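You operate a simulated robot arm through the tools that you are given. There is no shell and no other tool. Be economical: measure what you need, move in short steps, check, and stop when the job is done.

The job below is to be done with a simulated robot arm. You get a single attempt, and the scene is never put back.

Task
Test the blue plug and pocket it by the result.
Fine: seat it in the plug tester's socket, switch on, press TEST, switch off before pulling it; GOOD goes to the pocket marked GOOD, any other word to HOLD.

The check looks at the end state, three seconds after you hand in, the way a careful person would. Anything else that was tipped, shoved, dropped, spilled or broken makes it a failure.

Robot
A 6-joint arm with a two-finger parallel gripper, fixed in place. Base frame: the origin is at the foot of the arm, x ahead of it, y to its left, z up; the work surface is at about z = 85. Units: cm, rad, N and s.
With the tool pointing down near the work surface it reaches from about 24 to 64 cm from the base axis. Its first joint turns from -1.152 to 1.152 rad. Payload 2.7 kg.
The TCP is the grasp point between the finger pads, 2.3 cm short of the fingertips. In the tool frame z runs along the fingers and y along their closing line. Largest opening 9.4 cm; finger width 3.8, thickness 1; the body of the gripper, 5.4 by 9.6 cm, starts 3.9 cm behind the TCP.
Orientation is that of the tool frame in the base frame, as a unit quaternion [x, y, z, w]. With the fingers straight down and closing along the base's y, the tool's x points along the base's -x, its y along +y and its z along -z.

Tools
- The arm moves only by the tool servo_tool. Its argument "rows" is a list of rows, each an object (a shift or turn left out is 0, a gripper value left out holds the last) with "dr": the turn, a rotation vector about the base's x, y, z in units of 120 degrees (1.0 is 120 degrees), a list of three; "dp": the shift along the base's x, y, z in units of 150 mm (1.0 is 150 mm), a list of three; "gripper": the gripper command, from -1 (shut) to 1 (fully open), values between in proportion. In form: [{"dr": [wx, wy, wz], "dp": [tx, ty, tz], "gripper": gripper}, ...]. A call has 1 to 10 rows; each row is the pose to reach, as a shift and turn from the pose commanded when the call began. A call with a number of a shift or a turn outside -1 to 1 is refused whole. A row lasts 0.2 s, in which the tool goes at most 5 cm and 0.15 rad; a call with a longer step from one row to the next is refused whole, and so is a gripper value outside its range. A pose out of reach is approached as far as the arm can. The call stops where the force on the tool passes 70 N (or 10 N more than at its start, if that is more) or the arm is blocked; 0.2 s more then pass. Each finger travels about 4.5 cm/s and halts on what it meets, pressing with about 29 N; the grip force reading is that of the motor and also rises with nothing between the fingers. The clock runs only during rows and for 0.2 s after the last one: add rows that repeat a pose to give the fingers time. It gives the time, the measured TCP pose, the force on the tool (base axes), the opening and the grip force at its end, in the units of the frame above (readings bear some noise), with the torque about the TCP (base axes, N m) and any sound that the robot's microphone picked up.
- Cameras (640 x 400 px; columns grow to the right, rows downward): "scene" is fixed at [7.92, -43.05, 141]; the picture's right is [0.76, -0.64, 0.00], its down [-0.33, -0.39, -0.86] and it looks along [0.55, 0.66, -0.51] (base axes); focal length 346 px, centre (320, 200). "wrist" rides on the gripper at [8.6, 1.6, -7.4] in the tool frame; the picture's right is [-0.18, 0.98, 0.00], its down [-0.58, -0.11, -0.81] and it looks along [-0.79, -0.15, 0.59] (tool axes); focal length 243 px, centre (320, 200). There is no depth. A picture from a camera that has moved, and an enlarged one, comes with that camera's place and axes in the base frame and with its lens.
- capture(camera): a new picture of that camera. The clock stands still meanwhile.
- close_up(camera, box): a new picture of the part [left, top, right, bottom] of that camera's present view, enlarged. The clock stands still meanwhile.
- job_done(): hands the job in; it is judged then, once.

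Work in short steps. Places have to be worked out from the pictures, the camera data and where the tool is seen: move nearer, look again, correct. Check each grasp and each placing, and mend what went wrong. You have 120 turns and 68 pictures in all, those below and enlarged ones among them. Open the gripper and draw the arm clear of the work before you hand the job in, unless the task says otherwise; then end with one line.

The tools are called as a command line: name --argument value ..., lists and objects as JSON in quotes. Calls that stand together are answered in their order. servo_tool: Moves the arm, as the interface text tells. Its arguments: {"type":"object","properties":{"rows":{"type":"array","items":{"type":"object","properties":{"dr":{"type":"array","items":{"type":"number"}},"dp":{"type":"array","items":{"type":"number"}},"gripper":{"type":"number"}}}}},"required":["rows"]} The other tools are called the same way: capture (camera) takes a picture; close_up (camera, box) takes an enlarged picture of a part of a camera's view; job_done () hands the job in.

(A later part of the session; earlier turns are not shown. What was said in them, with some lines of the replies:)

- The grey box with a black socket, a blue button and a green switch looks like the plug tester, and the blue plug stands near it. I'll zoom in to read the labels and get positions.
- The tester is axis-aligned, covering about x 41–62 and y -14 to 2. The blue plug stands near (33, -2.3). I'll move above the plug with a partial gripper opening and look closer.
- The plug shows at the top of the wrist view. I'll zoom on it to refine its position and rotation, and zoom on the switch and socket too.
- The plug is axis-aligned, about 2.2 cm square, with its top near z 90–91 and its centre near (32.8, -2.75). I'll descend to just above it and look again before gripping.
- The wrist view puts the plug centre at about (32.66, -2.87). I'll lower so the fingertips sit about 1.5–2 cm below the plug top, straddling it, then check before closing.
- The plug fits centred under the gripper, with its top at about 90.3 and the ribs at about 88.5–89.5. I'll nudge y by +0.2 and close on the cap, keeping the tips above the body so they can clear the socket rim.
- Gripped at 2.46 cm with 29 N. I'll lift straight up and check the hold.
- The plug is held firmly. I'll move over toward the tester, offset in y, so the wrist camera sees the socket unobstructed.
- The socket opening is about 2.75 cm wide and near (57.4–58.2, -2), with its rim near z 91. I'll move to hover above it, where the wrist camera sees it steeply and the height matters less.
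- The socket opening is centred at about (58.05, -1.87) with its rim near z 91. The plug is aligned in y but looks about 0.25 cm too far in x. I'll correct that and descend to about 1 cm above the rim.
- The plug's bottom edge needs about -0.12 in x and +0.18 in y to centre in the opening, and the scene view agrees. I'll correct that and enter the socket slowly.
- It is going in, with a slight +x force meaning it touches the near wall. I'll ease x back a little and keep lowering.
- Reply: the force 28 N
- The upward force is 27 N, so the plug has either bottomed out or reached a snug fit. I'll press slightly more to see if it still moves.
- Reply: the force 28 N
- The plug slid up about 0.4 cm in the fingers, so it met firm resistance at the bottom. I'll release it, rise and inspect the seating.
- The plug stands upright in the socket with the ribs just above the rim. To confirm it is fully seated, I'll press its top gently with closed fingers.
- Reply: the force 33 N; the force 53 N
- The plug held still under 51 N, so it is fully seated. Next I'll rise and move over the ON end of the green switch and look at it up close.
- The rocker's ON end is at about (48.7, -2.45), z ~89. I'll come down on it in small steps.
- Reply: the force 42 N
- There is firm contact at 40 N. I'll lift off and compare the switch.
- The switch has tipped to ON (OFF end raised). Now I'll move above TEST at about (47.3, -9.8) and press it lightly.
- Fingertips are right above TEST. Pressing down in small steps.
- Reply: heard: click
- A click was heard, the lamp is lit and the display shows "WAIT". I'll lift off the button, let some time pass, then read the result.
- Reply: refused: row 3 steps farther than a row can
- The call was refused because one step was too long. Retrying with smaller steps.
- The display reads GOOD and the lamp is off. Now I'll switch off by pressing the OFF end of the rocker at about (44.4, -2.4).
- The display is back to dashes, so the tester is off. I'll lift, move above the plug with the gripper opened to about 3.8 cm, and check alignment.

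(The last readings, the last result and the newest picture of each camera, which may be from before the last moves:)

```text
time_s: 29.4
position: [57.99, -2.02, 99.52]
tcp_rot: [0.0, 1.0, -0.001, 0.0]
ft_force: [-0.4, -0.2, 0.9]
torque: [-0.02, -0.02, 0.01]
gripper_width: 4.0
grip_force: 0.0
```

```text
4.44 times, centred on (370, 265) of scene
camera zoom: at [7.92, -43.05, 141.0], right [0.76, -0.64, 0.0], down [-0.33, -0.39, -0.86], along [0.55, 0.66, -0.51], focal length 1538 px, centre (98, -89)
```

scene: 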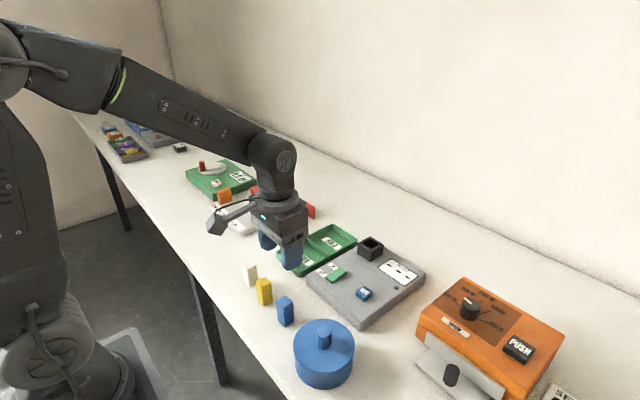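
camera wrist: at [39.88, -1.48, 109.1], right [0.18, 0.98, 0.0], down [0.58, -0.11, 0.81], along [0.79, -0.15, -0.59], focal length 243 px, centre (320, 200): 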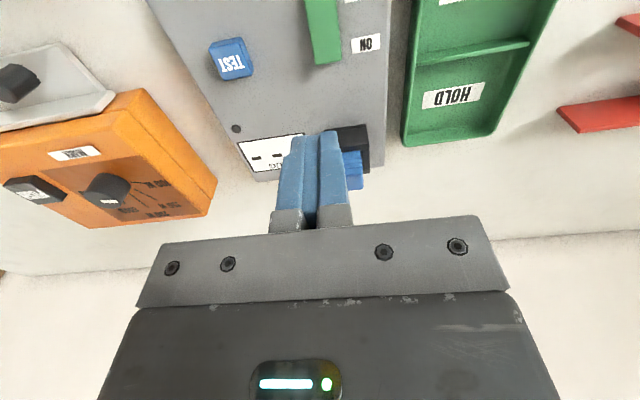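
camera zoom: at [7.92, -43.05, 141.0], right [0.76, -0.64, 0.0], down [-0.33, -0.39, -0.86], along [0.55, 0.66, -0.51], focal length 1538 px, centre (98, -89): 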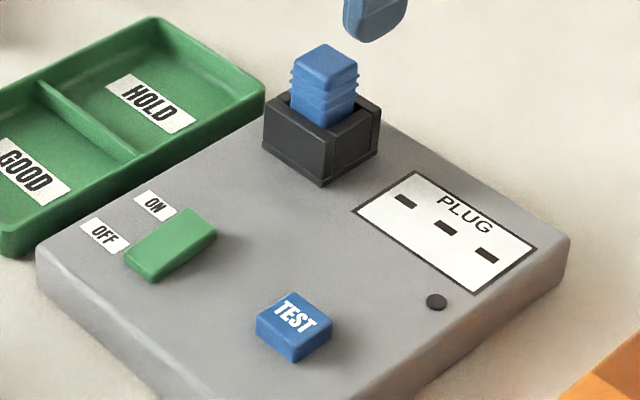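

The switch is OFF and the plug top is at about (57.8, -1.95). I'll descend around the cap, keeping the tips above the rim, and grip.

servo_tool --rows '[{"dp": [-0.012, 0.005, -0.18]}, {"dp": [-0.012, 0.005, -0.345]}, {"dp": [-0.012, 0.005, -0.345]}, {"dp": [-0.012, 0.005, -0.345], "gripper": -0.7}, {"dp": [-0.012, 0.005, -0.345], "gripper": -1}, {"dp": [-0.012, 0.005, -0.345]}, {"dp": [-0.012, 0.005, -0.345]}]'

close_up --camera "scene" --box '[330, 190, 410, 270]'

```text
time_s: 31.0
position: [57.77, -1.93, 94.25]
tcp_rot: [-0.002, 1.0, 0.0, 0.0]
ft_force: [0.0, 4.3, 0.1]
torque: [0.11, -0.05, 0.06]
gripper_width: 2.47
grip_force: 28.5
```

```text
5.00 times, centred on (370, 230) of scene
camera zoom: at [7.92, -43.04, 141.0], right [0.76, -0.64, 0.0], down [-0.33, -0.39, -0.86], along [0.55, 0.66, -0.51], focal length 1730 px, centre (70, 50)
```

zoom: 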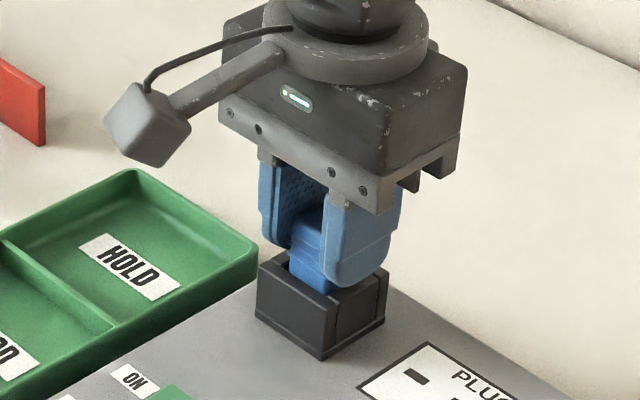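

Gripped at 2.47 cm. I'll pull it straight up.

servo_tool --rows '[{"dp": [0, 0.004, 0.08]}, {"dp": [0, 0.004, 0.2]}, {"dp": [0, 0.004, 0.4]}, {"dp": [0, 0.004, 0.6]}, {"dp": [0, 0.004, 0.75]}, {"dp": [0, 0.004, 0.75]}]'

capture --camera "scene"

```text
time_s: 32.4
position: [57.9, -1.96, 105.75]
tcp_rot: [0.001, 1.0, 0.001, 0.0]
ft_force: [0.3, -0.1, -0.2]
torque: [-0.01, 0.0, 0.01]
gripper_width: 2.46
grip_force: 28.4
```

```text
23 pictures are left
```

scene: 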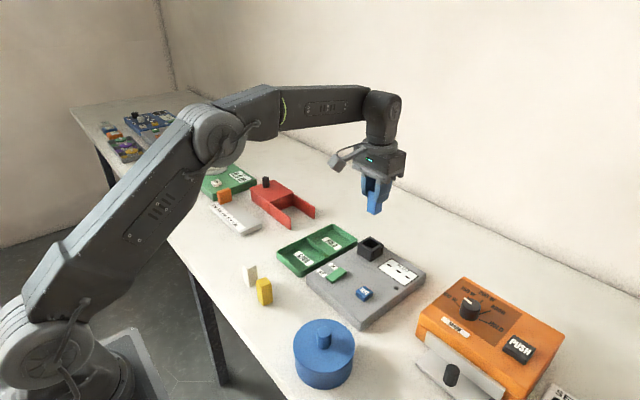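

The plug is out and held. Now I'll move above the GOOD pocket, near (46.3, 9.4), and look.

servo_tool --rows '[{"dp": [-0.193, 0.19, 0]}, {"dp": [-0.387, 0.38, 0]}, {"dp": [-0.58, 0.57, 0]}, {"dp": [-0.773, 0.76, 0]}, {"dp": [-0.773, 0.76, -0.2]}, {"dp": [-0.773, 0.76, -0.2]}]'

capture --camera "wrist"

close_up --camera "scene" --box '[260, 170, 380, 290]'

```text
time_s: 33.8
position: [46.02, 9.56, 102.4]
tcp_rot: [0.0, 1.0, 0.0, -0.001]
ft_force: [0.1, 0.0, -1.6]
torque: [0.01, 0.01, -0.01]
gripper_width: 2.46
grip_force: 28.7
```

```text
22 pictures are left
camera wrist: at [37.34, 11.14, 109.89], right [0.18, 0.98, 0.0], down [0.58, -0.11, 0.81], along [0.79, -0.15, -0.59], focal length 243 px, centre (320, 200)
```

wrist: 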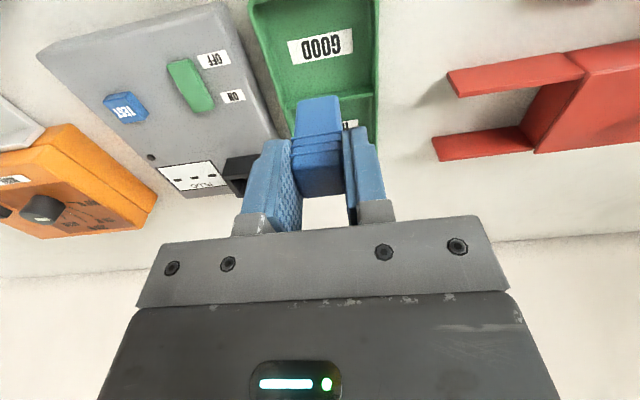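

```text
3.33 times, centred on (320, 230) of scene
camera zoom: at [7.92, -43.05, 141.0], right [0.76, -0.64, 0.0], down [-0.33, -0.39, -0.86], along [0.55, 0.66, -0.51], focal length 1154 px, centre (320, 100)
```

zoom: 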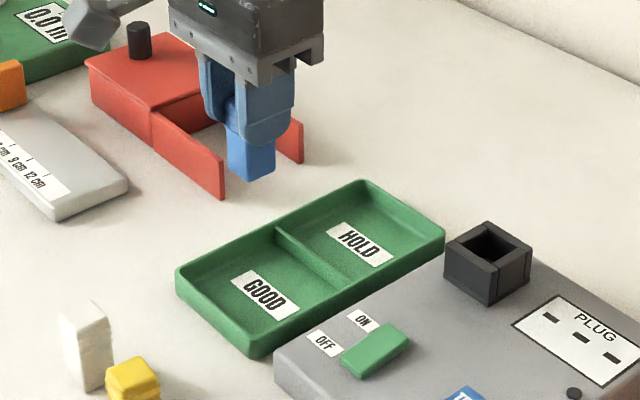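

The pocket centre is at about (46.4, 9.45), right under the plug. I'll descend slowly until the plug is just above the pocket floor.

servo_tool --rows '[{"dp": [0.02, -0.005, -0.25]}, {"dp": [0.02, -0.005, -0.5]}, {"dp": [0.02, -0.005, -0.68]}, {"dp": [0.02, -0.005, -0.72]}, {"dp": [0.02, -0.005, -0.74]}, {"dp": [0.02, -0.005, -0.76]}, {"dp": [0.02, -0.005, -0.76]}]'

close_up --camera "scene" --box '[260, 190, 360, 290]'

close_up --camera "wrist" --box '[220, 40, 420, 240]'

```text
time_s: 35.4
position: [46.34, 9.64, 91.15]
tcp_rot: [0.0, 1.0, 0.0, 0.0]
ft_force: [-1.1, 0.9, 0.9]
torque: [0.0, 0.03, 0.02]
gripper_width: 2.42
grip_force: 28.6
```

```text
4.00 times, centred on (310, 240) of scene
camera zoom: at [7.92, -43.05, 141.0], right [0.76, -0.64, 0.0], down [-0.33, -0.39, -0.86], along [0.55, 0.66, -0.51], focal length 1384 px, centre (360, 40)
```

zoom: 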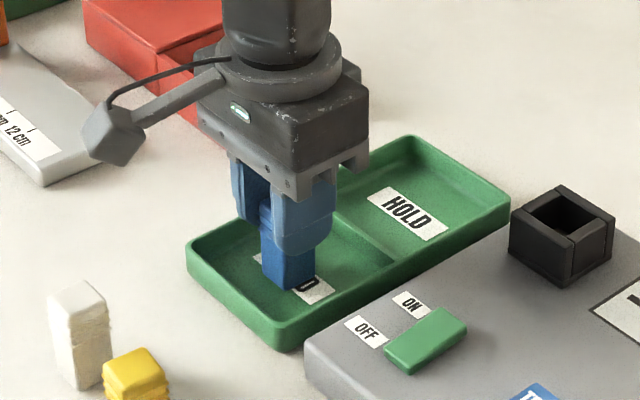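

```text
2.00 times, centred on (320, 140) of wrist
camera zoom: at [37.71, 11.15, 98.59], right [0.18, 0.98, 0.0], down [0.58, -0.11, 0.81], along [0.79, -0.15, -0.59], focal length 485 px, centre (320, 320)
```

zoom: 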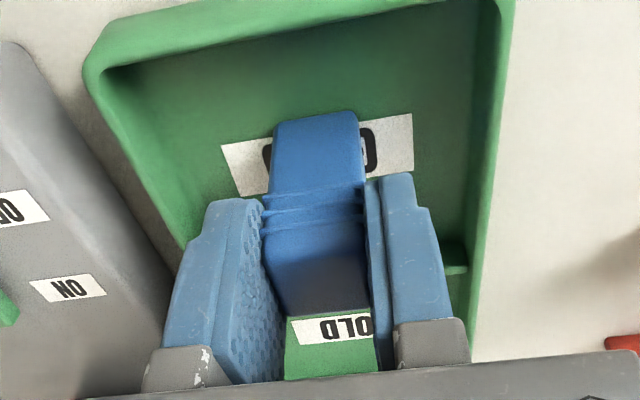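

No floor contact yet. I'll lower in small steps until the force rises.

servo_tool --rows '[{"dp": [0, 0, -0.01]}, {"dp": [0, 0, -0.02]}, {"dp": [0, 0, -0.03]}, {"dp": [0, 0, -0.03]}]'

```text
time_s: 36.4
position: [46.44, 9.54, 90.74]
tcp_rot: [-0.001, 1.0, 0.001, 0.005]
ft_force: [0.3, 4.4, 28.0]
torque: [0.11, -0.2, 0.03]
gripper_width: 2.47
grip_force: 29.0
```

Contact with the floor (28 N). I'll ease up slightly to unload, open, then rise.

servo_tool --rows '[{"dp": [0, 0, 0.012]}, {"dp": [0, 0, 0.014]}, {"dp": [0, 0, 0.014], "gripper": -0.4}, {"dp": [0, 0, 0.014], "gripper": -0.15}, {"dp": [0, 0, 0.014]}, {"dp": [0, 0, 0.15]}, {"dp": [0, 0, 0.4]}, {"dp": [0, 0, 0.7]}, {"dp": [0, 0, 0.95]}, {"dp": [0, 0, 0.95]}]'

close_up --camera "scene" --box '[260, 190, 400, 310]'

```text
time_s: 38.6
position: [46.27, 9.61, 104.87]
tcp_rot: [0.0, 1.0, 0.0, 0.0]
ft_force: [-0.2, 1.3, -0.4]
torque: [0.03, -0.02, -0.01]
gripper_width: 4.0
grip_force: 0.2
```

```text
3.33 times, centred on (330, 250) of scene
camera zoom: at [7.92, -43.05, 141.0], right [0.76, -0.64, 0.0], down [-0.33, -0.39, -0.86], along [0.55, 0.66, -0.51], focal length 1154 px, centre (287, 33)
```

zoom: 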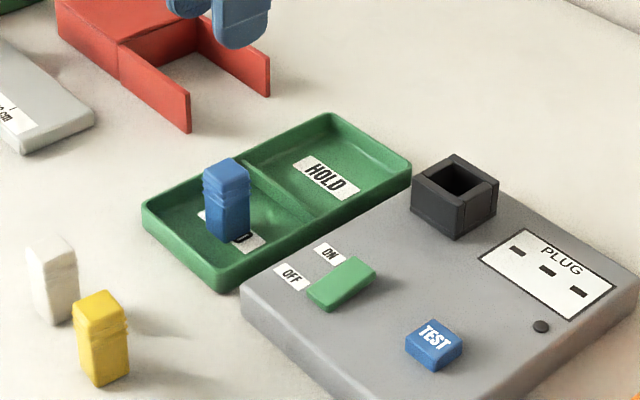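

The plug stands upright in the GOOD pocket, the tester is off, and nothing else has moved. I'll open fully, rise clear and take a last overview.

servo_tool --rows '[{"dp": [0, -0.1, 0.25], "gripper": 1}, {"dp": [-0.1, -0.35, 0.45]}, {"dp": [-0.2, -0.6, 0.6]}, {"dp": [-0.3, -0.85, 0.7]}, {"dp": [-0.3, -0.85, 0.7]}, {"dp": [-0.3, -0.85, 0.7]}]'

capture --camera "scene"

```text
refused: row 2 steps farther than a row can; nothing moved
```

```text
17 pictures are left
```

scene: 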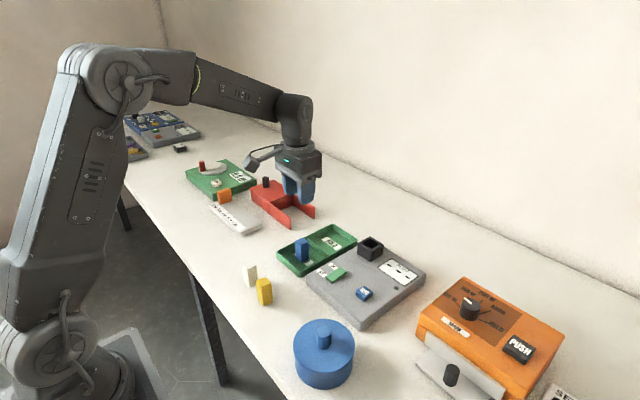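

That call was refused for step size, so I'll retry with shorter steps.

servo_tool --rows '[{"dp": [0, 0, 0.25], "gripper": 1}, {"dp": [0, 0, 0.5]}, {"dp": [-0.1, -0.2, 0.6]}, {"dp": [-0.2, -0.45, 0.65]}, {"dp": [-0.3, -0.7, 0.7]}, {"dp": [-0.3, -0.7, 0.7]}, {"dp": [-0.3, -0.7, 0.7]}]'

capture --camera "scene"

```text
time_s: 40.2
position: [42.09, -0.94, 115.34]
tcp_rot: [0.0, 1.0, 0.0, 0.0]
ft_force: [0.0, 0.2, 0.8]
torque: [0.01, 0.03, 0.01]
gripper_width: 9.4
grip_force: 0.2
```

```text
16 pictures are left
```

scene: 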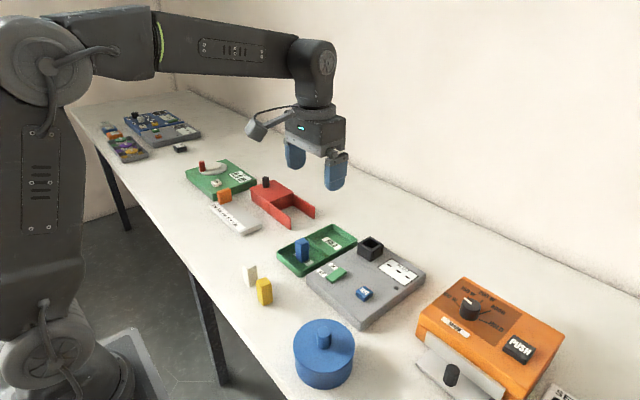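

The plug is in the GOOD pocket, the tester is off and the arm is clear, so I'm handing in.

job_done

```text
The job is handed in.
```

The blue plug tested GOOD; the tester was switched off before I pulled it, and the plug now stands in the GOOD pocket.
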